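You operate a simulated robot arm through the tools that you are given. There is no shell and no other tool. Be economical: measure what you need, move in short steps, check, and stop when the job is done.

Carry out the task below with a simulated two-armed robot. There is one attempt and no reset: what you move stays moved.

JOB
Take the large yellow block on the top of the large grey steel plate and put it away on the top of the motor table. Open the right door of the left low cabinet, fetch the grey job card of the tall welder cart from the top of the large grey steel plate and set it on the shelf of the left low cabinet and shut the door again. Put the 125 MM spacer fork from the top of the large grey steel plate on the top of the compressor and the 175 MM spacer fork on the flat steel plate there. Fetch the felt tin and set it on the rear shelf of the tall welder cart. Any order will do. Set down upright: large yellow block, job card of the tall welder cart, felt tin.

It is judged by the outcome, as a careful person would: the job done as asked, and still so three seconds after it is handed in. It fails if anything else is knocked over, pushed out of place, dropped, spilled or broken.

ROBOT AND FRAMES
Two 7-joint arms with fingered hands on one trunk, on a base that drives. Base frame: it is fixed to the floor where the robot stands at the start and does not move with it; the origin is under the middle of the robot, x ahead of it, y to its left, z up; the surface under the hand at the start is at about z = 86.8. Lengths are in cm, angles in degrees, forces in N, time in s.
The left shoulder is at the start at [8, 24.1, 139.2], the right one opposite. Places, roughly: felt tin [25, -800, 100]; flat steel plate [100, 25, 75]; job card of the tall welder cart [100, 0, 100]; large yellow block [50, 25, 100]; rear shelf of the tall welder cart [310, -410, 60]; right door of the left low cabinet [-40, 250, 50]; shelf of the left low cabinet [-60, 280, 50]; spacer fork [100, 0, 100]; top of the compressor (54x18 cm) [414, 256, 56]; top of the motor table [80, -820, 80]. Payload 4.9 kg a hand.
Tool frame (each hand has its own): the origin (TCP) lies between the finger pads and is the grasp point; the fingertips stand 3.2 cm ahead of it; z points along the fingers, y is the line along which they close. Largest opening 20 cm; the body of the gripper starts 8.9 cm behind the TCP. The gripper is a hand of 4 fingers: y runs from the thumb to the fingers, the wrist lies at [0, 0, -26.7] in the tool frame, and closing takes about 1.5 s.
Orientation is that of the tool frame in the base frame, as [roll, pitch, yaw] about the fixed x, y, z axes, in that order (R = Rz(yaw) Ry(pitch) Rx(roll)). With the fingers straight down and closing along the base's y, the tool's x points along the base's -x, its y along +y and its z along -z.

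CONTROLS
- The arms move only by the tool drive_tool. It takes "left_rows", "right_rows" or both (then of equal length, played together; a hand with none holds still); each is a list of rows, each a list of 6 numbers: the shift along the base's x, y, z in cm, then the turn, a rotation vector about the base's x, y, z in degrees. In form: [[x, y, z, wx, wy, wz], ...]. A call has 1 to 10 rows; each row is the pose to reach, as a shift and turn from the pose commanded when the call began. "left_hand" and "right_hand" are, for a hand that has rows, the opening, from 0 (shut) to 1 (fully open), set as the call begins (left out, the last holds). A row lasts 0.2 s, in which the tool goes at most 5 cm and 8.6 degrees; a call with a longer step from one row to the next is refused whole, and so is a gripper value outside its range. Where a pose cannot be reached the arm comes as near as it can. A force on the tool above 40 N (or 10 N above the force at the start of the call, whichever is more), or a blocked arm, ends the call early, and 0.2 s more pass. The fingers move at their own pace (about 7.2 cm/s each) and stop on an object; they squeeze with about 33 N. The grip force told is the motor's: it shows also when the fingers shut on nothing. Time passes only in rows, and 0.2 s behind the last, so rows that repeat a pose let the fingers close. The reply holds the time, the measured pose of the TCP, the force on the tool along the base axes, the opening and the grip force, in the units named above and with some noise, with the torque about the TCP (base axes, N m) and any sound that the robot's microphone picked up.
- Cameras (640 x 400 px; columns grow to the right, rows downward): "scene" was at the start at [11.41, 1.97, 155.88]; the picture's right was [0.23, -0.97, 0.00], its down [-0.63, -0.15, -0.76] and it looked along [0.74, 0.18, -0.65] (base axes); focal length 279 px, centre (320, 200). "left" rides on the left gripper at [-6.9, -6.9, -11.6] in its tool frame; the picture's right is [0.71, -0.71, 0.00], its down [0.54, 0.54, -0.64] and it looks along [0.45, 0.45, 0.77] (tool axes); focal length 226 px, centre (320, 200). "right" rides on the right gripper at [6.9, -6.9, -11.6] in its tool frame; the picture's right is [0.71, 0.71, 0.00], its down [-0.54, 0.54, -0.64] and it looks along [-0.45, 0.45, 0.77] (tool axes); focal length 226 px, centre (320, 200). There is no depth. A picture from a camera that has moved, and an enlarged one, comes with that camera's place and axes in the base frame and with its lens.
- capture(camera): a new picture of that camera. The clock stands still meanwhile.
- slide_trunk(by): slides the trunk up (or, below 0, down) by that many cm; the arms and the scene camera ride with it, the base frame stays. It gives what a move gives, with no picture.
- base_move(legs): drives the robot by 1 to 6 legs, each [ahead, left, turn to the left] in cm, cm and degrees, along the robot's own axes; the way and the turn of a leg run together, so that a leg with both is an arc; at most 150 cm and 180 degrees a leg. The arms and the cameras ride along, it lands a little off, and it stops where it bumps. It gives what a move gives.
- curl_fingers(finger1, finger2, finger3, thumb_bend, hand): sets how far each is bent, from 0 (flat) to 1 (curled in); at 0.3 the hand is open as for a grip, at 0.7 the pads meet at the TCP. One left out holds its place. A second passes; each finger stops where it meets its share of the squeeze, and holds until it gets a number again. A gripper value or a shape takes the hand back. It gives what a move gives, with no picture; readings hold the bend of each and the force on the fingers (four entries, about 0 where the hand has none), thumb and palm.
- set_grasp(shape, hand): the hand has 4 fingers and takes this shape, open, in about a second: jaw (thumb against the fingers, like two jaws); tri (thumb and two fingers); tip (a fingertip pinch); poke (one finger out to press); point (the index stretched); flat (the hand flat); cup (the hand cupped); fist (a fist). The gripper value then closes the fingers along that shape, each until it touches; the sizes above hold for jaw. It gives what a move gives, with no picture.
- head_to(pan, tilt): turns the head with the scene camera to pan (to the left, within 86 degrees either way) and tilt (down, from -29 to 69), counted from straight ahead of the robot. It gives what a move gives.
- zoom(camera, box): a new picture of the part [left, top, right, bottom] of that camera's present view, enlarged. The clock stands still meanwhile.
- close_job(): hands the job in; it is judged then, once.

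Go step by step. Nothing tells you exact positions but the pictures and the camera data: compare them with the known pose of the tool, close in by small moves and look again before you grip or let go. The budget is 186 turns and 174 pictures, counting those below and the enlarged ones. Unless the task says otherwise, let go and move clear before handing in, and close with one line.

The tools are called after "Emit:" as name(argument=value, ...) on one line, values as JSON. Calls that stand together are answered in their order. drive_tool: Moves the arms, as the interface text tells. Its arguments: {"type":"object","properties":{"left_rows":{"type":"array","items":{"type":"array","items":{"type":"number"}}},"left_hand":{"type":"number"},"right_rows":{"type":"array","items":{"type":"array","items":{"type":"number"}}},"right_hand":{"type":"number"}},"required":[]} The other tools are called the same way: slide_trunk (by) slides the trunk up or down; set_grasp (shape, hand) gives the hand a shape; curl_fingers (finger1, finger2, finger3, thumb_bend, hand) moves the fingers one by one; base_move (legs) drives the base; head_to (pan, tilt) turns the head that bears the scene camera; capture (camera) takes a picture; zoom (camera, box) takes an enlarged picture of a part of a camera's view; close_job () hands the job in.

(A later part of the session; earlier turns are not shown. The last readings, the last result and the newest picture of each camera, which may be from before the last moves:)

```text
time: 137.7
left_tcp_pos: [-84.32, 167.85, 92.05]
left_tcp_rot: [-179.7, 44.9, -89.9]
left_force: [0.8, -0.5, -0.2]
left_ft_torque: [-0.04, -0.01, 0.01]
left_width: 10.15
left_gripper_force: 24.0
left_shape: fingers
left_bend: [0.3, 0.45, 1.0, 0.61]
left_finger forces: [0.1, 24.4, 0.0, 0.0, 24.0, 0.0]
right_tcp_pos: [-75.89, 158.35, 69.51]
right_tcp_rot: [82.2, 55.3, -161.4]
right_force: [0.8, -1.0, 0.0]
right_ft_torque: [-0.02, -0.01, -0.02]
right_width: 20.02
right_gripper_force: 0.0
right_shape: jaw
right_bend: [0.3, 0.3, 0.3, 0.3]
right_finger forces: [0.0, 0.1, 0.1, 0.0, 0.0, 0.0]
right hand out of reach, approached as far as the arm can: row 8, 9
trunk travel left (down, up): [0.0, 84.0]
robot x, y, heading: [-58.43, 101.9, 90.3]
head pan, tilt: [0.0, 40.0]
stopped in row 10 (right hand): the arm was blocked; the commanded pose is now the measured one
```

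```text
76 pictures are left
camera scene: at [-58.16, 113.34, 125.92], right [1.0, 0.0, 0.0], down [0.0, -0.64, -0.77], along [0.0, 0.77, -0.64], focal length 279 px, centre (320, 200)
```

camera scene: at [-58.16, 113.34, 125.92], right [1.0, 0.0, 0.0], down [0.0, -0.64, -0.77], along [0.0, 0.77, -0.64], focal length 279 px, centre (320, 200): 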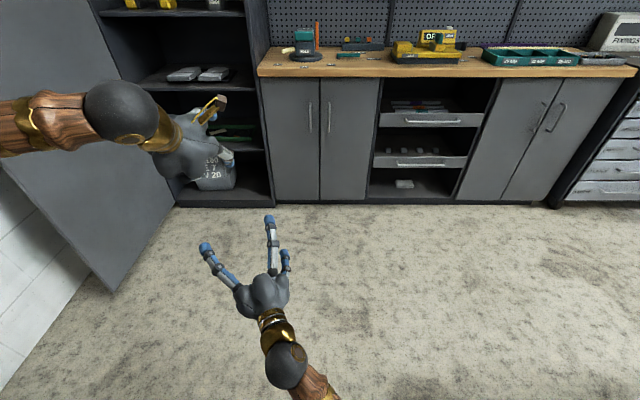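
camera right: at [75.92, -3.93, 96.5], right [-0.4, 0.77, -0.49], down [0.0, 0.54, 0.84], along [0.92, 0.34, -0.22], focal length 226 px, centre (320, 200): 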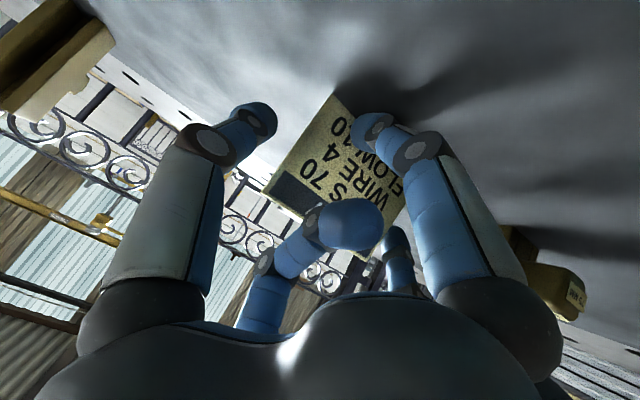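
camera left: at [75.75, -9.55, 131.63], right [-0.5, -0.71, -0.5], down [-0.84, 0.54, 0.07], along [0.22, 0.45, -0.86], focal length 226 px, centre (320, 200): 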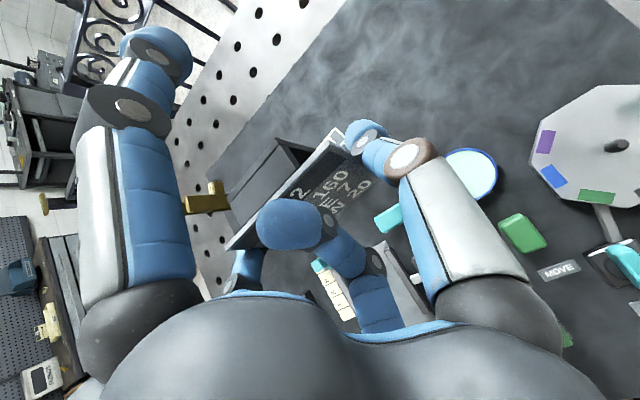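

Emit:
drive_tool(right_rows=[[2, 1, 3, -2, -5, -2.5], [5, 2, 6, -4, -10, -5], [8, 4, 8, -6.2, -15.5, -7.6], [11, 6, 10, -8.3, -20.5, -10], [14, 8, 12, -10.4, -25.7, -12.7], [17, 10, 13, -12.5, -31, -15.3], [20, 12, 14, -14, -35, -17], [23, 15, 14, -15.7, -38.9, -19.2], [26, 18, 14, -15.7, -38.9, -19.2], [29, 21, 14, -15.7, -38.9, -19.2]])

Emit:
drive_tool(right_rows=[[0.5, 4, -1, 0, 0, 0], [1, 8, -2, 0, 0, 0], [1.5, 12, -3, 0, 0, 0], [2, 16, -3, 0, 0, 0], [2, 19, -3, 0, 0, 0]])

Emit:
capture(camera="scene")

```text
time: 139.9
left_tcp_pos: [-84.23, 168.06, 92.05]
left_tcp_rot: [-179.8, 44.9, -90.0]
left_force: [0.1, 0.9, 0.0]
left_ft_torque: [-0.03, -0.02, -0.02]
left_width: 10.13
left_gripper_force: 24.1
left_shape: fingers
left_bend: [0.3, 0.45, 1.0, 0.61]
left_finger forces: [0.1, 24.3, 0.1, 0.0, 24.0, 0.1]
right_tcp_pos: [-47.11, 179.18, 83.35]
right_tcp_rot: [-179.9, 70.0, -89.8]
right_force: [0.2, -0.4, -0.3]
right_ft_torque: [-0.01, 0.0, -0.02]
right_width: 19.99
right_gripper_force: 0.1
right_shape: jaw
right_bend: [0.3, 0.3, 0.3, 0.3]
right_finger forces: [0.1, 0.0, 0.0, 0.0, 0.0, 0.0]
trunk travel left (down, up): [0.0, 84.0]
robot x, y, heading: [-58.35, 101.6, 90.1]
head pan, tilt: [0.0, 40.0]
```

```text
time: 141.1
left_tcp_pos: [-84.41, 168.02, 92.0]
left_tcp_rot: [-179.8, 45.0, -89.9]
left_force: [0.0, 0.1, -1.0]
left_ft_torque: [-0.04, -0.03, -0.02]
left_width: 10.15
left_gripper_force: 24.4
left_shape: fingers
left_bend: [0.3, 0.45, 1.0, 0.61]
left_finger forces: [0.0, 24.4, 0.0, 0.0, 24.0, 0.0]
right_tcp_pos: [-45.43, 198.25, 80.41]
right_tcp_rot: [179.9, 69.9, -90.0]
right_force: [-0.1, -0.9, 0.6]
right_ft_torque: [0.0, 0.02, 0.0]
right_width: 20.01
right_gripper_force: 0.0
right_shape: jaw
right_bend: [0.3, 0.3, 0.3, 0.3]
right_finger forces: [0.0, 0.0, 0.0, 0.0, 0.1, 0.1]
trunk travel left (down, up): [0.0, 84.0]
robot x, y, heading: [-58.33, 101.92, 90.3]
head pan, tilt: [0.0, 40.0]
```

```text
75 pictures are left
camera scene: at [-58.15, 113.39, 125.91], right [1.0, 0.0, 0.0], down [0.0, -0.64, -0.77], along [0.0, 0.77, -0.64], focal length 279 px, centre (320, 200)
```

scene: 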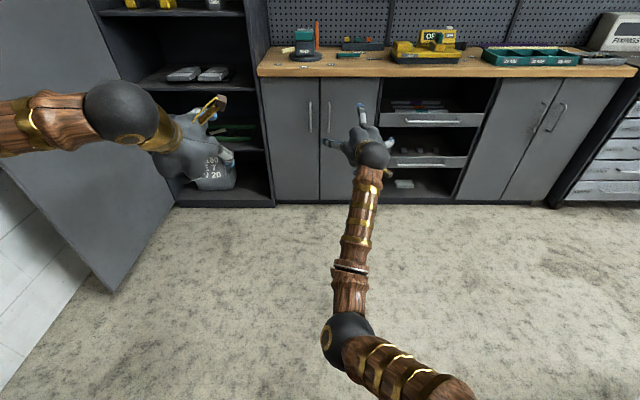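

Good posture now. I'll roll the tool 45°, line it up with the handle bar and move closer.

Emit:
drive_tool(right_hand=0.6, right_rows=[[-1, 0, -2, 0, 7, -2.6], [-2.5, 0, -4, 0, 14, -5.2], [-4, 0, -6, 0, 21, -7.8], [-5.5, 0, -8, 0, 28, -10.3], [-7, 0, -10, 0, 35, -12.8], [-8.2, 0, -11, 0, 42.3, -15.4], [-8.2, 0, -11, 0, 42.3, -15.4]])

Emit:
base_move(legs=[[30, 0, 0]])

Emit:
capture(camera="right")

Emit:
capture(camera="scene")

```text
time: 142.7
left_tcp_pos: [-84.27, 167.9, 91.97]
left_tcp_rot: [-179.8, 44.9, -89.9]
left_force: [-0.7, -0.2, -0.3]
left_ft_torque: [-0.03, -0.01, 0.01]
left_width: 10.13
left_gripper_force: 24.0
left_shape: fingers
left_bend: [0.3, 0.45, 1.0, 0.61]
left_finger forces: [0.1, 24.4, 0.0, 0.0, 23.9, 0.0]
right_tcp_pos: [-53.02, 198.26, 69.19]
right_tcp_rot: [117.1, 41.5, -161.3]
right_force: [-0.1, 0.0, 0.3]
right_ft_torque: [-0.05, -0.01, -0.01]
right_width: 12.02
right_gripper_force: 0.1
right_shape: jaw
right_bend: [0.34, 0.34, 0.34, 0.32]
right_finger forces: [0.0, 0.0, 0.0, 0.0, 0.0, 0.0]
trunk travel left (down, up): [0.0, 84.0]
robot x, y, heading: [-58.3, 101.85, 90.2]
head pan, tilt: [0.0, 40.0]
```

```text
time: 144.7
left_tcp_pos: [-84.38, 198.4, 92.02]
left_tcp_rot: [-179.7, 44.9, -89.9]
left_force: [-0.2, 0.4, -0.6]
left_ft_torque: [0.02, -0.03, -0.03]
left_width: 10.16
left_gripper_force: 24.1
left_shape: fingers
left_bend: [0.3, 0.45, 1.0, 0.61]
left_finger forces: [0.0, 24.4, 0.1, 0.0, 24.0, 0.0]
right_tcp_pos: [-53.04, 228.72, 69.13]
right_tcp_rot: [117.2, 41.7, -161.0]
right_force: [-0.2, 0.5, -0.1]
right_ft_torque: [0.02, 0.0, 0.01]
right_width: 12.04
right_gripper_force: 0.1
right_shape: jaw
right_bend: [0.34, 0.34, 0.34, 0.32]
right_finger forces: [0.0, 0.0, 0.0, 0.1, 0.0, 0.1]
trunk travel left (down, up): [0.0, 84.0]
robot x, y, heading: [-58.48, 132.06, 90.0]
head pan, tilt: [0.0, 40.0]
```

```text
74 pictures are left
camera right: at [-53.2, 214.52, 63.98], right [-1.0, 0.0, 0.0], down [0.0, -0.34, 0.94], along [0.0, 0.94, 0.34], focal length 226 px, centre (320, 200)
```

right: 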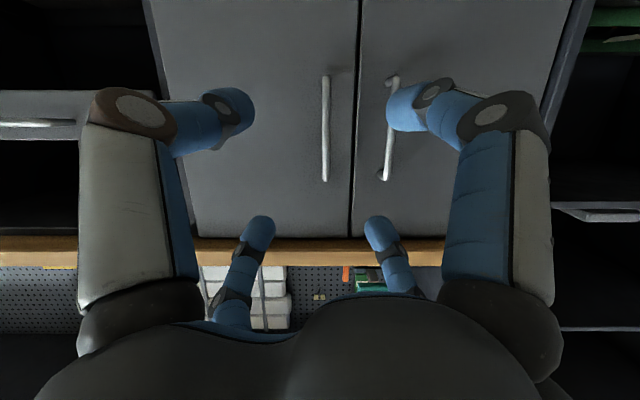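

```text
73 pictures are left
camera scene: at [-58.23, 143.9, 125.91], right [1.0, 0.0, 0.0], down [0.0, -0.64, -0.77], along [0.0, 0.77, -0.64], focal length 279 px, centre (320, 200)
```

scene: 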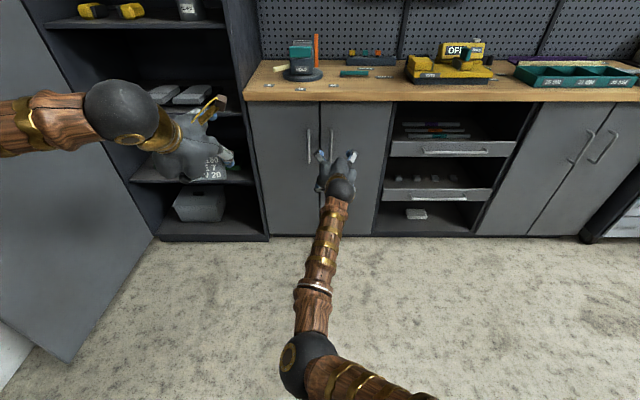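

Emit:
drive_tool(right_rows=[[-0.5, 2, -2, 0, 0, 0], [-1.1, 5, -3.5, 0, 0, 0], [-1.1, 8, -3.5, 0, 0, 0], [-1.1, 10, -3.5, 0, 0, 0]])

Emit:
capture(camera="right")

```text
time: 145.7
left_tcp_pos: [-84.4, 198.4, 92.12]
left_tcp_rot: [-179.9, 45.0, -89.9]
left_force: [-0.1, -0.2, -0.6]
left_ft_torque: [-0.01, 0.03, -0.01]
left_width: 10.14
left_gripper_force: 24.2
left_shape: fingers
left_bend: [0.3, 0.45, 1.0, 0.61]
left_finger forces: [0.0, 24.4, 0.1, 0.0, 24.0, 0.1]
right_tcp_pos: [-54.38, 238.5, 65.8]
right_tcp_rot: [117.1, 41.6, -161.1]
right_force: [-0.3, -0.6, -0.4]
right_ft_torque: [0.02, 0.01, -0.02]
right_width: 12.04
right_gripper_force: 0.0
right_shape: jaw
right_bend: [0.34, 0.34, 0.34, 0.32]
right_finger forces: [0.1, 0.1, 0.1, 0.1, 0.1, 0.0]
trunk travel left (down, up): [0.0, 84.0]
robot x, y, heading: [-58.03, 132.37, 90.1]
head pan, tilt: [0.0, 40.0]
```

```text
72 pictures are left
camera right: at [-54.32, 224.36, 60.61], right [-1.0, 0.0, 0.0], down [0.0, -0.34, 0.94], along [0.0, 0.94, 0.34], focal length 226 px, centre (320, 200)
```

right: 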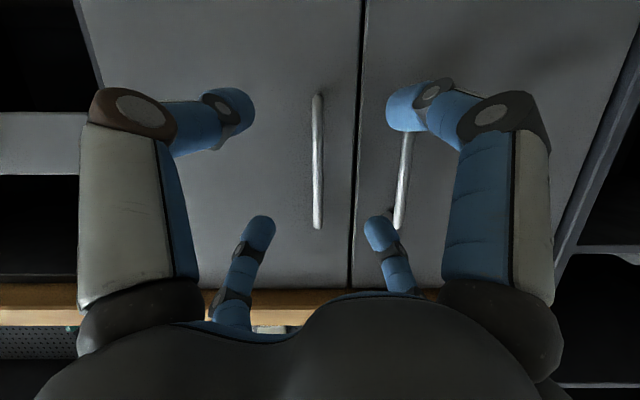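

Emit:
drive_tool(right_rows=[[0.3, 3, 0, 0, 0, 0], [0.3, 6, 0, 0, 0, 0], [0.3, 8, 0, 0, 0, 0], [0.3, 9, 0, 0, 0, 0], [0.3, 9, 0, 0, 0, 0]])

Emit:
capture(camera="right")

```text
time: 146.9
left_tcp_pos: [-84.23, 198.37, 92.12]
left_tcp_rot: [-179.8, 44.9, -89.9]
left_force: [-0.6, 0.7, -0.4]
left_ft_torque: [0.03, 0.0, 0.08]
left_width: 10.14
left_gripper_force: 23.8
left_shape: fingers
left_bend: [0.3, 0.45, 1.0, 0.61]
left_finger forces: [0.0, 24.4, 0.0, 0.0, 24.1, 0.0]
right_tcp_pos: [-54.02, 246.23, 66.14]
right_tcp_rot: [117.2, 41.6, -160.8]
right_force: [0.1, -0.4, -0.8]
right_ft_torque: [0.03, 0.03, 0.03]
right_width: 12.04
right_gripper_force: 0.1
right_shape: jaw
right_bend: [0.34, 0.34, 0.34, 0.32]
right_finger forces: [0.1, 0.0, 0.0, 0.0, 0.0, 0.1]
right hand out of reach, approached as far as the arm can: row 3, 4, 5
trunk travel left (down, up): [0.0, 84.0]
robot x, y, heading: [-58.18, 132.46, 89.8]
head pan, tilt: [0.0, 40.0]
```

```text
71 pictures are left
camera right: at [-53.93, 232.02, 60.95], right [-1.0, 0.0, 0.0], down [0.0, -0.34, 0.94], along [0.0, 0.94, 0.34], focal length 226 px, centre (320, 200)
```

right: 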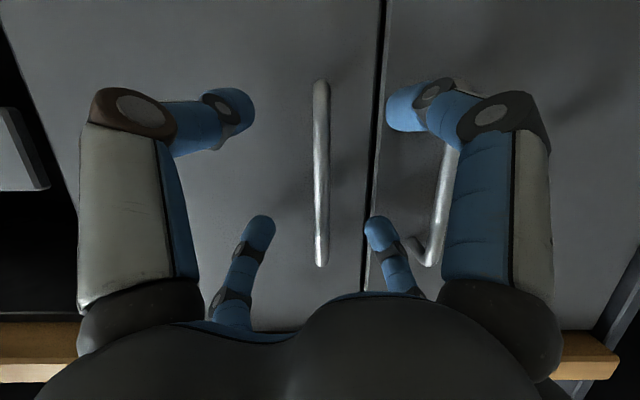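

Emit:
base_move(legs=[[3, 0, 0]])

Emit:
drive_tool(right_hand=0, right_rows=[[0, 0, 0, 0, 0, 0], [0, 0, 0, 0, 0, 0], [0, 0, 0, 0, 0, 0], [0, 0, 0, 0, 0, 0], [0, 0, 0, 0, 0, 0], [0, 0, 0, 0, 0, 0]])

Emit:
capture(camera="right")

```text
time: 147.8
left_tcp_pos: [-84.35, 200.02, 92.16]
left_tcp_rot: [-179.9, 45.2, -89.9]
left_force: [-0.8, 0.2, -1.4]
left_ft_torque: [0.0, 0.0, 0.0]
left_width: 10.15
left_gripper_force: 23.7
left_shape: fingers
left_bend: [0.3, 0.45, 1.0, 0.61]
left_finger forces: [0.0, 24.3, 0.0, 0.0, 24.0, 0.0]
right_tcp_pos: [-54.31, 247.72, 66.6]
right_tcp_rot: [116.9, 41.6, -161.0]
right_force: [0.8, -23.9, 6.7]
right_ft_torque: [1.14, 0.3, 0.21]
right_width: 11.89
right_gripper_force: 0.1
right_shape: jaw
right_bend: [0.34, 0.33, 0.34, 0.32]
right_finger forces: [0.0, 26.3, 9.7, 0.0, 0.0, 0.0]
trunk travel left (down, up): [0.0, 84.0]
robot x, y, heading: [-58.14, 134.43, 90.3]
head pan, tilt: [0.0, 40.0]
stopped in leg 1: the force on the tool passed its limit at 73 N (the readings are from after the stop); the commanded pose is now the measured one
```

```text
time: 149.2
left_tcp_pos: [-84.24, 200.35, 92.03]
left_tcp_rot: [-179.8, 44.9, -90.1]
left_force: [0.5, 0.3, -0.3]
left_ft_torque: [-0.05, -0.04, 0.02]
left_width: 10.16
left_gripper_force: 24.1
left_shape: fingers
left_bend: [0.3, 0.45, 1.0, 0.61]
left_finger forces: [0.0, 24.4, 0.1, 0.1, 23.9, 0.1]
right_tcp_pos: [-53.66, 248.14, 65.75]
right_tcp_rot: [117.5, 41.5, -160.9]
right_force: [14.6, -17.0, -16.1]
right_ft_torque: [-0.21, -0.7, -0.11]
right_width: 0.98
right_gripper_force: 33.7
right_shape: jaw
right_bend: [0.7, 0.87, 0.87, 0.74]
right_finger forces: [62.6, 0.0, 0.0, 0.0, 61.7, 0.1]
trunk travel left (down, up): [0.0, 84.0]
robot x, y, heading: [-58.11, 133.9, 90.3]
head pan, tilt: [0.0, 40.0]
```

```text
70 pictures are left
camera right: at [-53.65, 233.82, 60.64], right [-1.0, 0.0, 0.0], down [0.0, -0.34, 0.94], along [0.0, 0.94, 0.34], focal length 226 px, centre (320, 200)
```

right: 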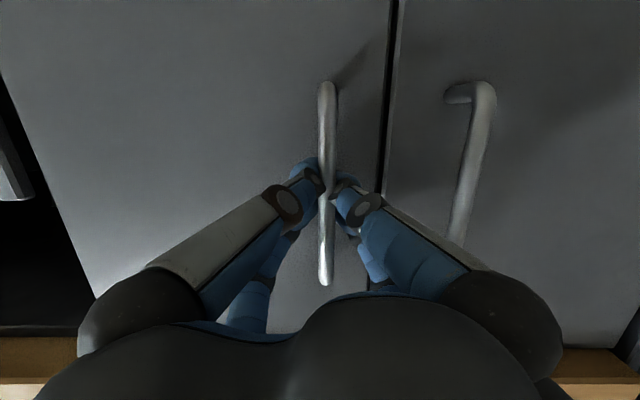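

Handle is gripped. I'll pull the door open along its arc.

Emit:
drive_tool(right_rows=[[0.4, -2.3, 0, 0, 0, 2.5], [0.93, -4.64, 0, 0, 0, 5], [1.7, -6.9, 0, 0, 0, 7.5], [2.65, -9.05, 0, 0, 0, 10], [3.8, -11.1, 0, 0, 0, 12.5], [5.1, -13.1, 0, 0, 0, 15], [6.6, -14.9, 0, 0, 0, 17.5], [8.25, -16.65, 0, 0, 0, 20]])

Emit:
capture(camera="scene")

```text
time: 149.6
left_tcp_pos: [-84.25, 200.43, 91.95]
left_tcp_rot: [-179.7, 44.9, -89.9]
left_force: [0.7, -0.2, -0.8]
left_ft_torque: [0.02, -0.02, 0.01]
left_width: 10.15
left_gripper_force: 24.3
left_shape: fingers
left_bend: [0.3, 0.45, 1.0, 0.61]
left_finger forces: [0.0, 24.4, 0.1, 0.0, 24.2, 0.0]
right_tcp_pos: [-53.5, 247.95, 65.92]
right_tcp_rot: [118.4, 40.2, -159.9]
right_force: [4.5, 2.6, -18.0]
right_ft_torque: [-0.06, -0.6, -0.12]
right_width: 0.9
right_gripper_force: 33.4
right_shape: jaw
right_bend: [0.7, 0.87, 0.87, 0.73]
right_finger forces: [66.6, 0.0, 0.0, 0.0, 56.9, 0.0]
right hand out of reach, approached as far as the arm can: row 1, 2
trunk travel left (down, up): [0.0, 84.0]
robot x, y, heading: [-58.28, 133.95, 90.1]
head pan, tilt: [0.0, 40.0]
stopped in row 2 (right hand): the force on the tool passed its limit at 43 N (the readings are from after the stop); the commanded pose is now the measured one
```

```text
69 pictures are left
camera scene: at [-58.21, 145.85, 125.9], right [1.0, 0.0, 0.0], down [0.0, -0.64, -0.76], along [0.0, 0.76, -0.64], focal length 279 px, centre (320, 200)
```

scene: 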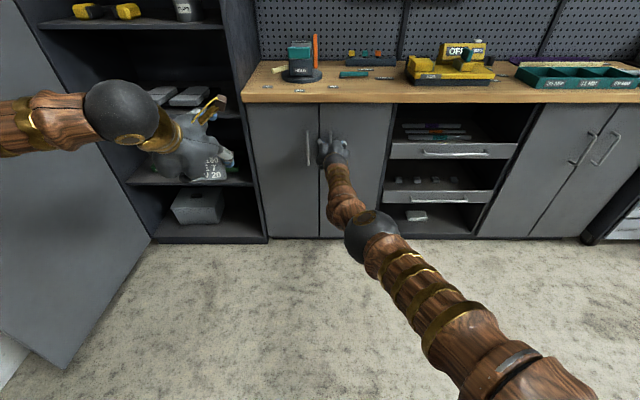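

Emit:
base_move(legs=[[-5, 0, 0]])

Emit:
capture(camera="right")

```text
time: 150.7
left_tcp_pos: [-83.74, 195.36, 91.96]
left_tcp_rot: [-179.8, 44.9, -90.4]
left_force: [0.2, -0.6, -0.6]
left_ft_torque: [-0.01, -0.03, -0.02]
left_width: 10.15
left_gripper_force: 24.5
left_shape: fingers
left_bend: [0.3, 0.45, 1.0, 0.61]
left_finger forces: [0.0, 24.4, 0.0, 0.0, 23.9, 0.0]
right_tcp_pos: [-52.05, 242.58, 65.75]
right_tcp_rot: [118.6, 40.2, -160.8]
right_force: [1.8, 0.9, -4.6]
right_ft_torque: [0.12, -0.57, 0.1]
right_width: 0.89
right_gripper_force: 32.9
right_shape: jaw
right_bend: [0.7, 0.87, 0.87, 0.72]
right_finger forces: [66.5, 0.0, 0.0, 0.0, 59.1, 0.1]
trunk travel left (down, up): [0.0, 84.0]
robot x, y, heading: [-58.04, 129.34, 89.6]
head pan, tilt: [0.0, 40.0]
stopped in leg 1: the force on the tool passed its limit at 41 N (the readings are from after the stop); the commanded pose is now the measured one
```

```text
68 pictures are left
camera right: at [-52.26, 228.42, 60.99], right [-1.0, 0.01, 0.02], down [0.01, -0.32, 0.95], along [0.01, 0.95, 0.32], focal length 226 px, centre (320, 200)
```

right: 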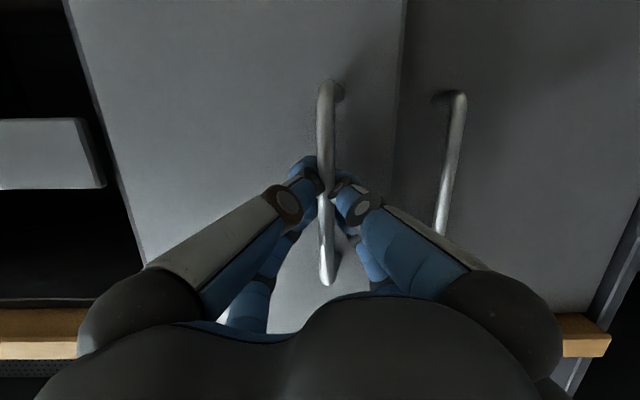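

Emit:
base_move(legs=[[-4.4, -1.7, 0], [-4, -2.4, 0], [-3.5, -3.2, 0]])

Emit:
capture(camera="right")

```text
time: 152.1
left_tcp_pos: [-80.44, 188.78, 92.04]
left_tcp_rot: [-179.8, 44.8, -90.5]
left_force: [1.0, -0.6, -0.6]
left_ft_torque: [0.01, 0.02, 0.04]
left_width: 10.16
left_gripper_force: 24.0
left_shape: fingers
left_bend: [0.3, 0.45, 1.0, 0.61]
left_finger forces: [0.0, 24.4, 0.0, 0.0, 24.0, 0.1]
right_tcp_pos: [-47.71, 236.18, 65.98]
right_tcp_rot: [118.4, 40.4, -161.4]
right_force: [0.2, 0.4, -11.3]
right_ft_torque: [0.06, -0.48, 0.18]
right_width: 0.86
right_gripper_force: 32.4
right_shape: jaw
right_bend: [0.7, 0.87, 0.87, 0.72]
right_finger forces: [60.3, 0.0, 0.0, 0.0, 55.4, 0.0]
trunk travel left (down, up): [0.0, 84.0]
robot x, y, heading: [-54.96, 122.12, 89.8]
head pan, tilt: [0.0, 40.0]
stopped in leg 2: the force on the tool passed its limit at 42 N (the readings are from after the stop); the commanded pose is now the measured one
```

```text
67 pictures are left
camera right: at [-48.11, 221.83, 61.07], right [-1.0, 0.02, 0.02], down [0.01, -0.32, 0.95], along [0.02, 0.95, 0.32], focal length 226 px, centre (320, 200)
```

right: 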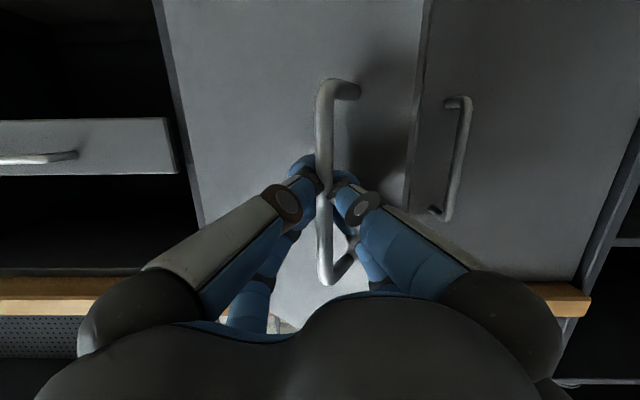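

Emit:
base_move(legs=[[-3.6, -3, 0], [-3, -3.6, 0], [-2.4, -4, 0]])

Emit:
base_move(legs=[[-2.5, -3.8, 0], [-2, -4.2, 0]])

Emit:
capture(camera="scene")

```text
time: 153.4
left_tcp_pos: [-76.32, 184.63, 91.79]
left_tcp_rot: [-179.9, 44.7, -90.3]
left_force: [0.8, -0.1, 0.4]
left_ft_torque: [0.01, 0.04, 0.05]
left_width: 10.14
left_gripper_force: 24.2
left_shape: fingers
left_bend: [0.3, 0.45, 1.0, 0.61]
left_finger forces: [0.0, 24.4, 0.1, 0.0, 24.0, 0.0]
right_tcp_pos: [-42.81, 232.07, 66.04]
right_tcp_rot: [118.2, 40.4, -162.0]
right_force: [4.2, 6.5, -20.6]
right_ft_torque: [0.25, -0.45, 0.35]
right_width: 0.85
right_gripper_force: 34.0
right_shape: jaw
right_bend: [0.7, 0.87, 0.87, 0.72]
right_finger forces: [57.4, 3.3, 5.3, 0.1, 56.0, 0.0]
trunk travel left (down, up): [0.0, 84.0]
robot x, y, heading: [-51.02, 117.87, 89.8]
head pan, tilt: [0.0, 40.0]
stopped in leg 2: the force on the tool passed its limit at 46 N (the readings are from after the stop); the commanded pose is now the measured one
```

```text
time: 154.4
left_tcp_pos: [-73.44, 182.57, 91.76]
left_tcp_rot: [-179.8, 44.6, -90.3]
left_force: [0.9, -0.4, 0.2]
left_ft_torque: [-0.04, 0.0, 0.02]
left_width: 10.15
left_gripper_force: 24.7
left_shape: fingers
left_bend: [0.3, 0.45, 1.0, 0.61]
left_finger forces: [0.1, 24.4, 0.1, 0.0, 24.0, 0.0]
right_tcp_pos: [-39.3, 230.12, 66.11]
right_tcp_rot: [118.2, 40.6, -162.3]
right_force: [2.4, 13.0, -14.7]
right_ft_torque: [0.69, -0.01, 0.71]
right_width: 0.83
right_gripper_force: 33.0
right_shape: jaw
right_bend: [0.7, 0.86, 0.87, 0.72]
right_finger forces: [66.1, 11.3, 6.6, 0.1, 52.2, 0.0]
trunk travel left (down, up): [0.0, 84.0]
robot x, y, heading: [-47.74, 116.17, 89.7]
head pan, tilt: [0.0, 40.0]
stopped in leg 1: the force on the tool passed its limit at 42 N (the readings are from after the stop); the commanded pose is now the measured one
```

```text
66 pictures are left
camera scene: at [-47.45, 127.72, 125.9], right [1.0, -0.01, 0.0], down [-0.01, -0.64, -0.76], along [0.0, 0.76, -0.64], focal length 279 px, centre (320, 200)
```

scene: 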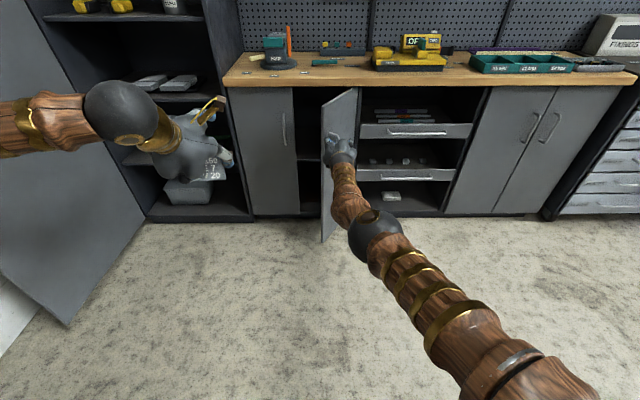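

Emit:
drive_tool(right_hand=0.7, right_rows=[[0, 0, 0, 0, 0, 0], [0, 0, 0, 0, 0, 0], [0, 0, 0, 0, 0, 0], [0, 0, 0, 0, 0, 0], [0, 0, 0, 0, 0, 0], [0, -3, 0, 0, 0, 0], [0, -7, 0, 0, 0, 0], [0, -11, 0, 0, 0, 0], [-1, -15, 0, 0, 0, 0], [-2, -18, 0, 0, 0, 0]])

Emit:
drive_tool(right_hand=0, right_rows=[[-4, 0, 0, 0, 0, 0], [-8, 0, 0, 0, 0, 0], [-11, 0, 0, 0, 0, 0], [-11, 4, 0, 0, 0, 0], [-11, 8, 0, 0, 0, 0], [-11, 12, 0, 0, 0, 0], [-11, 16, 0, 0, 0, 0]])

Emit:
capture(camera="scene")

```text
time: 156.6
left_tcp_pos: [-73.55, 182.21, 91.94]
left_tcp_rot: [-179.6, 44.6, -90.0]
left_force: [0.2, 0.3, -0.5]
left_ft_torque: [-0.01, -0.03, 0.02]
left_width: 10.14
left_gripper_force: 24.2
left_shape: fingers
left_bend: [0.3, 0.45, 1.0, 0.61]
left_finger forces: [0.0, 24.4, 0.0, 0.0, 24.0, 0.1]
right_tcp_pos: [-41.84, 212.23, 66.71]
right_tcp_rot: [117.7, 40.9, -162.4]
right_force: [-0.2, 1.0, 0.3]
right_ft_torque: [-0.01, 0.05, 0.02]
right_width: 14.05
right_gripper_force: 0.0
right_shape: jaw
right_bend: [0.31, 0.31, 0.31, 0.28]
right_finger forces: [0.0, 0.0, 0.1, 0.1, 0.0, 0.1]
trunk travel left (down, up): [0.0, 84.0]
robot x, y, heading: [-48.01, 115.59, 89.8]
head pan, tilt: [0.0, 40.0]
```

```text
time: 158.2
left_tcp_pos: [-73.96, 182.23, 91.89]
left_tcp_rot: [-179.5, 44.7, -89.8]
left_force: [0.4, 0.7, -0.6]
left_ft_torque: [0.0, -0.02, 0.05]
left_width: 10.14
left_gripper_force: 24.6
left_shape: fingers
left_bend: [0.3, 0.45, 1.0, 0.61]
left_finger forces: [0.0, 24.5, 0.1, 0.1, 24.1, 0.0]
right_tcp_pos: [-51.45, 229.5, 78.38]
right_tcp_rot: [102.3, 52.2, -172.2]
right_force: [-9.4, -7.2, 3.1]
right_ft_torque: [0.2, 0.0, 0.18]
right_width: 0.02
right_gripper_force: 33.1
right_shape: jaw
right_bend: [0.7, 0.7, 0.7, 0.7]
right_finger forces: [0.1, 0.0, 0.0, 0.0, 0.0, 0.1]
right hand out of reach, approached as far as the arm can: row 7
trunk travel left (down, up): [0.0, 84.0]
robot x, y, heading: [-47.62, 115.9, 89.8]
head pan, tilt: [0.0, 40.0]
stopped in row 7 (right hand): the force on the tool passed its limit at 58 N (the readings are from after the stop); the commanded pose is now the measured one
```

```text
65 pictures are left
camera scene: at [-47.83, 127.5, 125.93], right [1.0, 0.0, 0.0], down [0.0, -0.64, -0.77], along [0.0, 0.77, -0.64], focal length 279 px, centre (320, 200)
```

scene: 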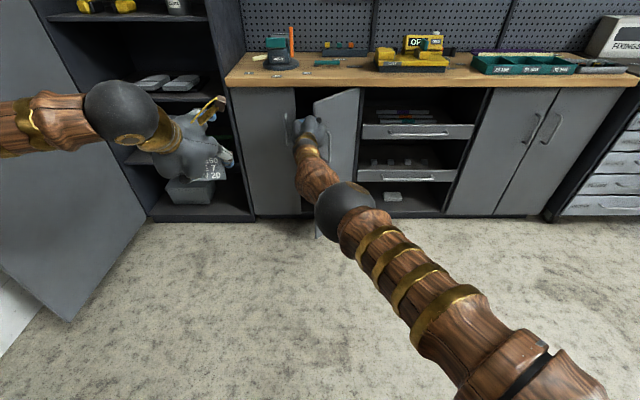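

Emit:
drive_tool(right_rows=[[-3, -3, 0, 0, 0, 0], [-5, -7, -2, 0, 0, 0], [-7, -11, -4, 0, 0, 0], [-9, -14, -6, 0, 0, 0], [-11, -17, -8, 0, 0, 0], [-11, -21, -8, 0, 0, 0]])

Emit:
base_move(legs=[[16, 0, 0]])

Emit:
capture(camera="scene")

```text
time: 159.6
left_tcp_pos: [-73.78, 182.31, 91.9]
left_tcp_rot: [-179.7, 44.8, -89.9]
left_force: [-0.9, -1.2, -0.3]
left_ft_torque: [0.0, -0.01, -0.01]
left_width: 10.11
left_gripper_force: 24.4
left_shape: fingers
left_bend: [0.3, 0.45, 1.0, 0.61]
left_finger forces: [0.0, 24.4, 0.0, 0.0, 24.0, 0.0]
right_tcp_pos: [-62.0, 208.79, 70.13]
right_tcp_rot: [102.4, 52.1, -172.6]
right_force: [-0.3, -0.1, 0.3]
right_ft_torque: [-0.07, 0.03, -0.01]
right_width: 0.01
right_gripper_force: 33.3
right_shape: jaw
right_bend: [0.7, 0.7, 0.7, 0.7]
right_finger forces: [0.0, 0.1, 0.0, 0.1, 0.1, 0.0]
trunk travel left (down, up): [0.0, 84.0]
robot x, y, heading: [-47.91, 116.28, 90.0]
head pan, tilt: [0.0, 40.0]
```

```text
time: 161.0
left_tcp_pos: [-73.94, 198.75, 91.85]
left_tcp_rot: [-179.6, 44.7, -89.9]
left_force: [-0.3, -0.8, -1.8]
left_ft_torque: [0.0, 0.03, -0.01]
left_width: 10.16
left_gripper_force: 24.3
left_shape: fingers
left_bend: [0.3, 0.45, 1.0, 0.61]
left_finger forces: [0.0, 24.6, 0.1, 0.1, 24.0, 0.1]
right_tcp_pos: [-62.26, 225.33, 69.91]
right_tcp_rot: [102.5, 52.2, -172.2]
right_force: [0.5, 1.1, -0.3]
right_ft_torque: [0.04, 0.0, 0.01]
right_width: 0.0
right_gripper_force: 32.7
right_shape: jaw
right_bend: [0.7, 0.7, 0.7, 0.7]
right_finger forces: [0.1, 0.0, 0.0, 0.1, 0.0, 0.1]
trunk travel left (down, up): [0.0, 84.0]
robot x, y, heading: [-48.13, 132.13, 89.9]
head pan, tilt: [0.0, 40.0]
```

```text
64 pictures are left
camera scene: at [-47.76, 143.96, 125.91], right [1.0, 0.0, 0.0], down [0.0, -0.64, -0.77], along [0.0, 0.77, -0.64], focal length 279 px, centre (320, 200)
```

scene: 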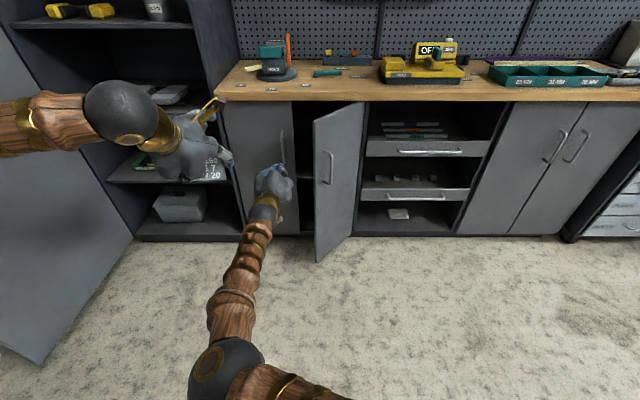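

Emit:
base_move(legs=[[10, 0, 0]])

Emit:
drive_tool(right_rows=[[4, 2, 0, 0, 0, 0], [8, 2, 0, 0, 0, 0], [12, 2, 0, 0, 0, 0], [16, 2, 0, 0, 0, 0], [20, 2, 0, 0, 0, 0], [24, 1, 0, 0, 0, 0], [28, 0, 0, 0, 0, 0], [32, -1, 0, 0, 0, 0], [36, -3, 0, 0, 0, 0]])

Emit:
capture(camera="scene")

```text
time: 162.2
left_tcp_pos: [-73.81, 208.86, 91.78]
left_tcp_rot: [-179.6, 44.7, -89.9]
left_force: [0.6, -0.6, -0.5]
left_ft_torque: [-0.01, -0.03, -0.01]
left_width: 10.12
left_gripper_force: 24.0
left_shape: fingers
left_bend: [0.3, 0.45, 1.0, 0.61]
left_finger forces: [0.1, 24.5, 0.0, 0.1, 24.0, 0.0]
right_tcp_pos: [-62.1, 235.53, 69.89]
right_tcp_rot: [102.5, 52.2, -172.3]
right_force: [0.5, 1.2, -1.3]
right_ft_torque: [0.03, -0.01, 0.04]
right_width: 0.0
right_gripper_force: 33.3
right_shape: jaw
right_bend: [0.7, 0.7, 0.7, 0.7]
right_finger forces: [0.1, 0.1, 0.1, 0.1, 0.0, 0.1]
trunk travel left (down, up): [0.0, 84.0]
robot x, y, heading: [-47.97, 142.31, 89.9]
head pan, tilt: [0.0, 40.0]
```

```text
time: 164.3
left_tcp_pos: [-73.78, 208.83, 91.83]
left_tcp_rot: [-179.6, 44.7, -89.9]
left_force: [0.2, 0.6, -0.2]
left_ft_torque: [-0.01, 0.01, -0.02]
left_width: 10.14
left_gripper_force: 24.1
left_shape: fingers
left_bend: [0.3, 0.45, 1.0, 0.61]
left_finger forces: [0.1, 24.4, 0.1, 0.1, 23.9, 0.0]
right_tcp_pos: [-41.98, 232.86, 77.09]
right_tcp_rot: [95.2, 38.8, -170.6]
right_force: [0.2, -0.1, -0.1]
right_ft_torque: [0.0, -0.01, 0.03]
right_width: 0.0
right_gripper_force: 32.2
right_shape: jaw
right_bend: [0.7, 0.7, 0.7, 0.7]
right_finger forces: [0.0, 0.1, 0.1, 0.0, 0.0, 0.0]
trunk travel left (down, up): [0.0, 84.0]
robot x, y, heading: [-47.99, 142.1, 90.1]
head pan, tilt: [0.0, 40.0]
stopped in row 9 (right hand): the arm was blocked; the commanded pose is now the measured one
```

```text
63 pictures are left
camera scene: at [-47.68, 153.99, 125.91], right [1.0, 0.0, 0.0], down [0.0, -0.64, -0.77], along [0.0, 0.77, -0.64], focal length 279 px, centre (320, 200)
```

scene: 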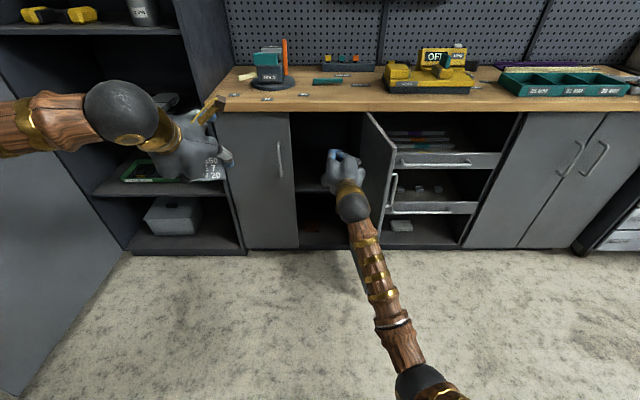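

Emit:
base_move(legs=[[0, -7, 0]])

Emit:
capture(camera="scene")

```text
time: 165.4
left_tcp_pos: [-66.73, 208.74, 91.92]
left_tcp_rot: [-179.8, 44.8, -89.9]
left_force: [1.4, 0.2, -0.2]
left_ft_torque: [-0.01, 0.06, -0.02]
left_width: 10.14
left_gripper_force: 24.2
left_shape: fingers
left_bend: [0.3, 0.45, 1.0, 0.61]
left_finger forces: [0.0, 24.4, 0.0, 0.0, 24.0, 0.0]
right_tcp_pos: [-34.9, 232.9, 77.21]
right_tcp_rot: [95.1, 38.8, -170.6]
right_force: [0.4, 0.5, 0.4]
right_ft_torque: [0.03, -0.01, 0.0]
right_width: 0.0
right_gripper_force: 32.9
right_shape: jaw
right_bend: [0.7, 0.7, 0.7, 0.7]
right_finger forces: [0.1, 0.1, 0.1, 0.0, 0.0, 0.1]
trunk travel left (down, up): [0.0, 84.0]
robot x, y, heading: [-40.75, 142.12, 90.1]
head pan, tilt: [0.0, 40.0]
```

```text
62 pictures are left
camera scene: at [-40.52, 153.93, 125.92], right [1.0, 0.0, 0.0], down [0.0, -0.64, -0.77], along [0.0, 0.77, -0.64], focal length 279 px, centre (320, 200)
```

scene: 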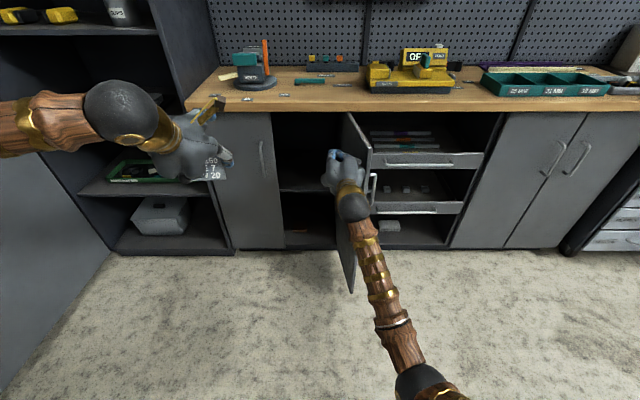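

Door is about 95° open; the shelf is at z≈51.7. Now I'll withdraw the right hand, and bring the left hand with the card in front of the opening.

Emit:
drive_tool(right_rows=[[-1, -4, 0, 0, 0, 0], [-2, -8, 0, 0, 0, 0], [-2, -12, 0, 0, 0, 0], [-2, -16, 0, 0, 0, 0], [-2, -20, 0, 0, 0, 0], [-2, -24, 0, 0, 0, 0], [-2, -28, 0, 0, 0, 0]])

Emit:
drive_tool(right_rows=[[4, -2, 0, 0, 0, 0], [8, -4, 0, 0, 0, 0], [12, -6, 0, 0, 0, 0], [16, -8, 0, 0, 0, 0], [20, -10, 0, 0, 0, 0], [24, -10, 0, 0, 0, 0], [28, -10, 0, 0, 0, 0]], left_rows=[[3, 0, 0, 0, 0, 0], [6, 0, -3, 0, 0, 0], [9, 0, -6, 0, 0, 0], [12, 0, -9, 0, 0, 0], [15, 0, -12, 0, 0, 0], [18, 0, -15, 0, 0, 0], [21, 0, -18, 0, 0, 0]])

Emit:
capture(camera="scene")

```text
time: 167.0
left_tcp_pos: [-66.83, 208.68, 91.88]
left_tcp_rot: [-179.7, 44.8, -89.8]
left_force: [0.0, 0.8, -1.4]
left_ft_torque: [-0.04, 0.0, 0.0]
left_width: 10.12
left_gripper_force: 24.5
left_shape: fingers
left_bend: [0.3, 0.45, 1.0, 0.61]
left_finger forces: [0.0, 24.4, 0.1, 0.0, 24.0, 0.0]
right_tcp_pos: [-36.92, 204.59, 77.09]
right_tcp_rot: [95.1, 39.0, -170.6]
right_force: [0.1, -0.4, -0.8]
right_ft_torque: [-0.03, 0.01, -0.01]
right_width: 0.02
right_gripper_force: 32.8
right_shape: jaw
right_bend: [0.7, 0.7, 0.7, 0.7]
right_finger forces: [0.0, 0.0, 0.0, 0.0, 0.0, 0.0]
trunk travel left (down, up): [0.0, 84.0]
robot x, y, heading: [-40.54, 142.47, 90.2]
head pan, tilt: [0.0, 40.0]
```

```text
time: 168.6
left_tcp_pos: [-45.74, 208.49, 73.64]
left_tcp_rot: [-179.7, 44.8, -89.7]
left_force: [-0.4, 0.6, -1.4]
left_ft_torque: [-0.02, -0.03, -0.02]
left_width: 10.12
left_gripper_force: 24.0
left_shape: fingers
left_bend: [0.3, 0.45, 1.0, 0.61]
left_finger forces: [0.0, 24.4, 0.0, 0.0, 23.9, 0.0]
right_tcp_pos: [-18.39, 199.46, 72.87]
right_tcp_rot: [94.7, 39.1, -171.1]
right_force: [0.6, -0.2, 0.1]
right_ft_torque: [-0.01, -0.03, 0.01]
right_width: 0.02
right_gripper_force: 32.8
right_shape: jaw
right_bend: [0.7, 0.7, 0.7, 0.7]
right_finger forces: [0.1, 0.0, 0.0, 0.1, 0.0, 0.0]
right hand out of reach, approached as far as the arm can: row 2, 3, 4, 5, 6, 7
trunk travel left (down, up): [0.0, 84.0]
robot x, y, heading: [-40.91, 142.46, 90.0]
head pan, tilt: [0.0, 40.0]
```

```text
61 pictures are left
camera scene: at [-40.6, 154.01, 125.92], right [1.0, 0.0, 0.0], down [0.0, -0.64, -0.77], along [0.0, 0.77, -0.64], focal length 279 px, centre (320, 200)
```

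scene: 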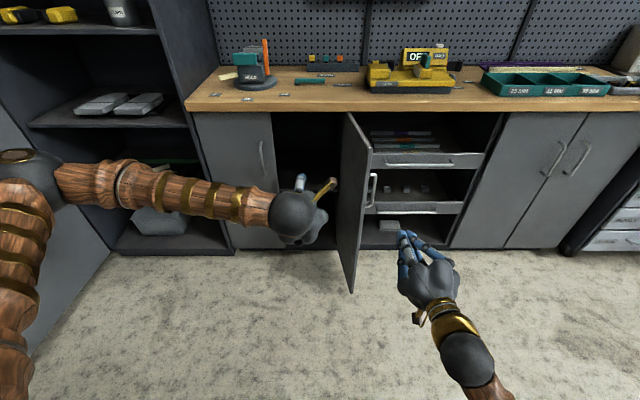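

Emit:
base_move(legs=[[15, 0, 0]])

Emit:
drive_tool(left_rows=[[0, 2, -4, 0, 0, 0], [0, 4, -8, 0, 0, 0], [0, 6, -11, 0, 0, 0], [0, 10, -12.5, 0, 0, 0], [0, 14, -12.5, 0, 0, 0], [0, 18, -12.5, 0, 0, 0], [0, 22, -12.5, 0, 0, 0]])

Emit:
capture(camera="scene")

Emit:
capture(camera="left")

```text
time: 169.9
left_tcp_pos: [-45.65, 223.3, 73.73]
left_tcp_rot: [-179.7, 44.6, -89.9]
left_force: [0.3, 0.7, -1.4]
left_ft_torque: [0.0, 0.0, 0.02]
left_width: 10.15
left_gripper_force: 24.5
left_shape: fingers
left_bend: [0.3, 0.45, 1.0, 0.61]
left_finger forces: [0.0, 24.4, 0.0, 0.0, 24.0, 0.0]
right_tcp_pos: [-18.31, 214.32, 72.83]
right_tcp_rot: [94.8, 39.3, -171.2]
right_force: [-0.5, 1.2, 0.7]
right_ft_torque: [0.0, 0.04, 0.03]
right_width: 0.02
right_gripper_force: 32.8
right_shape: jaw
right_bend: [0.7, 0.7, 0.7, 0.7]
right_finger forces: [0.0, 0.0, 0.0, 0.0, 0.1, 0.0]
trunk travel left (down, up): [0.0, 84.0]
robot x, y, heading: [-40.71, 157.13, 89.9]
head pan, tilt: [0.0, 40.0]
```

```text
time: 171.5
left_tcp_pos: [-45.48, 245.23, 61.26]
left_tcp_rot: [-179.6, 44.7, -89.9]
left_force: [0.6, 0.5, -0.1]
left_ft_torque: [0.01, 0.0, -0.01]
left_width: 10.16
left_gripper_force: 24.1
left_shape: fingers
left_bend: [0.3, 0.45, 1.0, 0.61]
left_finger forces: [0.0, 24.3, 0.0, 0.0, 23.9, 0.0]
right_tcp_pos: [-18.33, 214.28, 72.78]
right_tcp_rot: [94.7, 39.2, -171.1]
right_force: [0.0, -0.1, -0.1]
right_ft_torque: [0.05, -0.01, -0.03]
right_width: 0.0
right_gripper_force: 33.2
right_shape: jaw
right_bend: [0.7, 0.7, 0.7, 0.7]
right_finger forces: [0.0, 0.0, 0.1, 0.0, 0.1, 0.0]
trunk travel left (down, up): [0.0, 84.0]
robot x, y, heading: [-41.16, 157.16, 89.9]
head pan, tilt: [0.0, 40.0]
```

```text
60 pictures are left
camera scene: at [-40.58, 168.78, 125.91], right [1.0, 0.0, 0.0], down [0.0, -0.64, -0.77], along [0.0, 0.77, -0.64], focal length 279 px, centre (320, 200)
```

scene: 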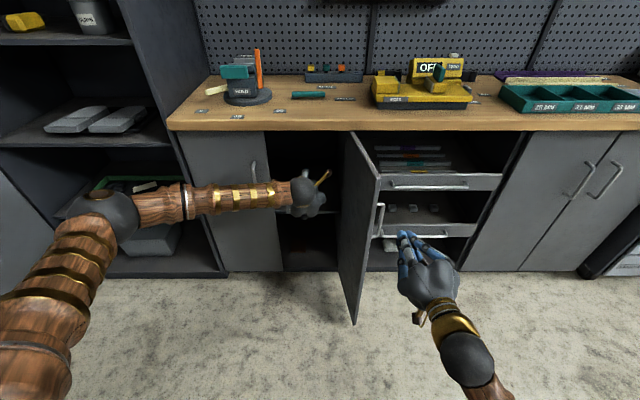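

```text
59 pictures are left
camera left: at [-38.73, 241.86, 74.4], right [0.71, -0.5, -0.49], down [-0.54, -0.84, 0.07], along [-0.45, 0.22, -0.87], focal length 226 px, centre (320, 200)
```

left: 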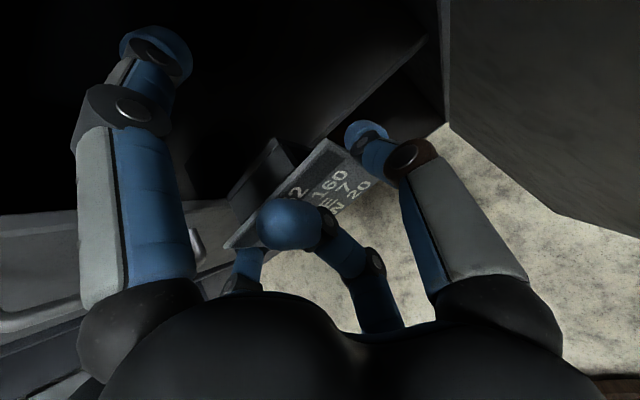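

Emit:
drive_tool(left_rows=[[0, 3, 0, 0, 0, 0], [0, 6, 0, 0, 0, 0], [0, 9, 0, 0, 0, 0], [0, 12, 0, 0, 0, 0], [0, 13.5, 0, 0, 0, 0], [0, 13.5, -1.5, 0, 0, 0], [0, 13.5, -2.5, 0, 0, 0], [0, 13.5, -2.5, 0, 0, 0]])

Emit:
capture(camera="left")

```text
time: 173.3
left_tcp_pos: [-45.61, 258.8, 58.7]
left_tcp_rot: [-179.7, 44.8, -89.9]
left_force: [0.5, -0.1, -0.6]
left_ft_torque: [0.02, 0.0, 0.0]
left_width: 10.16
left_gripper_force: 24.5
left_shape: fingers
left_bend: [0.3, 0.45, 1.0, 0.61]
left_finger forces: [0.1, 24.3, 0.0, 0.1, 23.9, 0.1]
right_tcp_pos: [-18.29, 214.34, 72.82]
right_tcp_rot: [94.6, 39.2, -171.2]
right_force: [-0.3, 0.2, 0.1]
right_ft_torque: [0.0, 0.03, 0.03]
right_width: 0.02
right_gripper_force: 33.1
right_shape: jaw
right_bend: [0.7, 0.7, 0.7, 0.7]
right_finger forces: [0.0, 0.0, 0.0, 0.1, 0.0, 0.0]
trunk travel left (down, up): [0.0, 84.0]
robot x, y, heading: [-40.55, 157.22, 89.6]
head pan, tilt: [0.0, 40.0]
```

```text
58 pictures are left
camera left: at [-38.73, 255.38, 71.91], right [0.71, -0.5, -0.5], down [-0.54, -0.84, 0.07], along [-0.45, 0.22, -0.87], focal length 226 px, centre (320, 200)
```

left: 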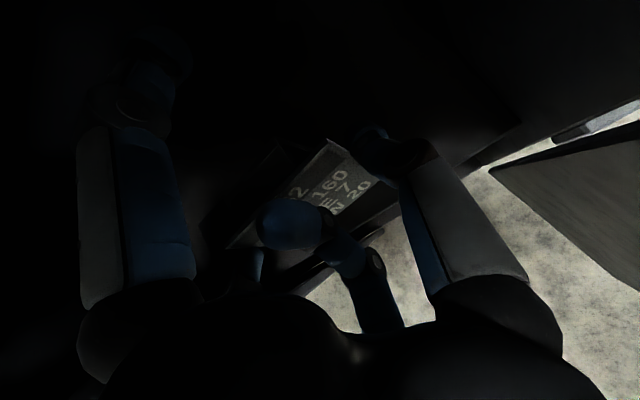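

Emit:
drive_tool(left_rows=[[0, 0, -0.5, 0, 0, 0], [0, 0, -1, 0, 0, 0], [0, 0, -1.4, 0, 0, 0], [0, 0, -1.4, 0, 0, 0]])

Emit:
drive_tool(left_rows=[[0, 0, -0.3, 0, 0, 0], [0, 0, -0.6, 0, 0, 0], [0, 0, -0.6, 0, 0, 0]])

```text
time: 174.3
left_tcp_pos: [-45.57, 258.8, 57.28]
left_tcp_rot: [-179.7, 44.7, -89.9]
left_force: [-0.4, 0.4, -0.7]
left_ft_torque: [-0.03, 0.03, 0.01]
left_width: 10.13
left_gripper_force: 24.1
left_shape: fingers
left_bend: [0.3, 0.45, 1.0, 0.61]
left_finger forces: [0.1, 24.4, 0.1, 0.0, 23.9, 0.0]
right_tcp_pos: [-18.32, 214.22, 72.84]
right_tcp_rot: [94.6, 39.2, -171.1]
right_force: [-0.3, 0.4, 0.1]
right_ft_torque: [-0.04, -0.03, -0.01]
right_width: 0.0
right_gripper_force: 32.6
right_shape: jaw
right_bend: [0.7, 0.7, 0.7, 0.7]
right_finger forces: [0.0, 0.0, 0.0, 0.0, 0.0, 0.1]
trunk travel left (down, up): [0.0, 84.0]
robot x, y, heading: [-40.76, 157.24, 89.9]
head pan, tilt: [0.0, 40.0]
```

```text
time: 175.1
left_tcp_pos: [-45.49, 258.81, 56.75]
left_tcp_rot: [-179.7, 44.8, -89.9]
left_force: [-0.6, 0.6, -1.2]
left_ft_torque: [-0.02, -0.01, 0.0]
left_width: 10.13
left_gripper_force: 23.9
left_shape: fingers
left_bend: [0.3, 0.45, 1.0, 0.61]
left_finger forces: [0.0, 24.3, 0.0, 0.0, 24.0, 0.0]
right_tcp_pos: [-18.31, 214.31, 72.73]
right_tcp_rot: [94.7, 39.2, -171.2]
right_force: [0.2, -0.2, 0.4]
right_ft_torque: [-0.03, 0.01, 0.0]
right_width: 0.0
right_gripper_force: 33.2
right_shape: jaw
right_bend: [0.7, 0.7, 0.7, 0.7]
right_finger forces: [0.1, 0.1, 0.1, 0.0, 0.0, 0.0]
trunk travel left (down, up): [0.0, 84.0]
robot x, y, heading: [-40.51, 157.07, 89.9]
head pan, tilt: [0.0, 40.0]
```

Emit:
drive_tool(left_rows=[[0, 0, -0.4, 0, 0, 0], [0, 0, -0.8, 0, 0, 0], [0, 0, -0.8, 0, 0, 0]])

Emit:
drive_tool(left_rows=[[0, 0, -0.4, 0, 0, 0], [0, 0, -0.8, 0, 0, 0], [0, 0, -0.8, 0, 0, 0]])

```text
time: 175.9
left_tcp_pos: [-45.68, 258.71, 55.95]
left_tcp_rot: [-179.8, 44.8, -89.9]
left_force: [-0.7, 0.5, 0.7]
left_ft_torque: [-0.02, -0.02, 0.03]
left_width: 10.11
left_gripper_force: 23.8
left_shape: fingers
left_bend: [0.3, 0.45, 1.0, 0.61]
left_finger forces: [0.1, 24.4, 0.0, 0.1, 23.9, 0.0]
right_tcp_pos: [-18.35, 214.31, 72.83]
right_tcp_rot: [94.7, 39.1, -171.2]
right_force: [0.7, -0.6, 0.0]
right_ft_torque: [0.01, 0.0, 0.0]
right_width: 0.02
right_gripper_force: 33.0
right_shape: jaw
right_bend: [0.7, 0.7, 0.7, 0.7]
right_finger forces: [0.1, 0.0, 0.0, 0.0, 0.0, 0.1]
trunk travel left (down, up): [0.0, 84.0]
robot x, y, heading: [-40.63, 157.25, 89.9]
head pan, tilt: [0.0, 40.0]
```

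```text
time: 176.7
left_tcp_pos: [-45.56, 258.59, 55.04]
left_tcp_rot: [-179.8, 44.8, -89.9]
left_force: [0.9, -1.2, -0.8]
left_ft_torque: [-0.02, -0.01, 0.0]
left_width: 10.15
left_gripper_force: 24.4
left_shape: fingers
left_bend: [0.3, 0.45, 1.0, 0.61]
left_finger forces: [0.0, 24.3, 0.0, 0.0, 23.9, 0.1]
right_tcp_pos: [-18.39, 214.24, 72.85]
right_tcp_rot: [94.7, 39.2, -171.2]
right_force: [-0.5, -0.4, -0.2]
right_ft_torque: [-0.03, -0.01, 0.03]
right_width: 0.0
right_gripper_force: 33.3
right_shape: jaw
right_bend: [0.7, 0.7, 0.7, 0.7]
right_finger forces: [0.0, 0.1, 0.0, 0.0, 0.0, 0.0]
trunk travel left (down, up): [0.0, 84.0]
robot x, y, heading: [-40.56, 157.14, 89.8]
head pan, tilt: [0.0, 40.0]
```

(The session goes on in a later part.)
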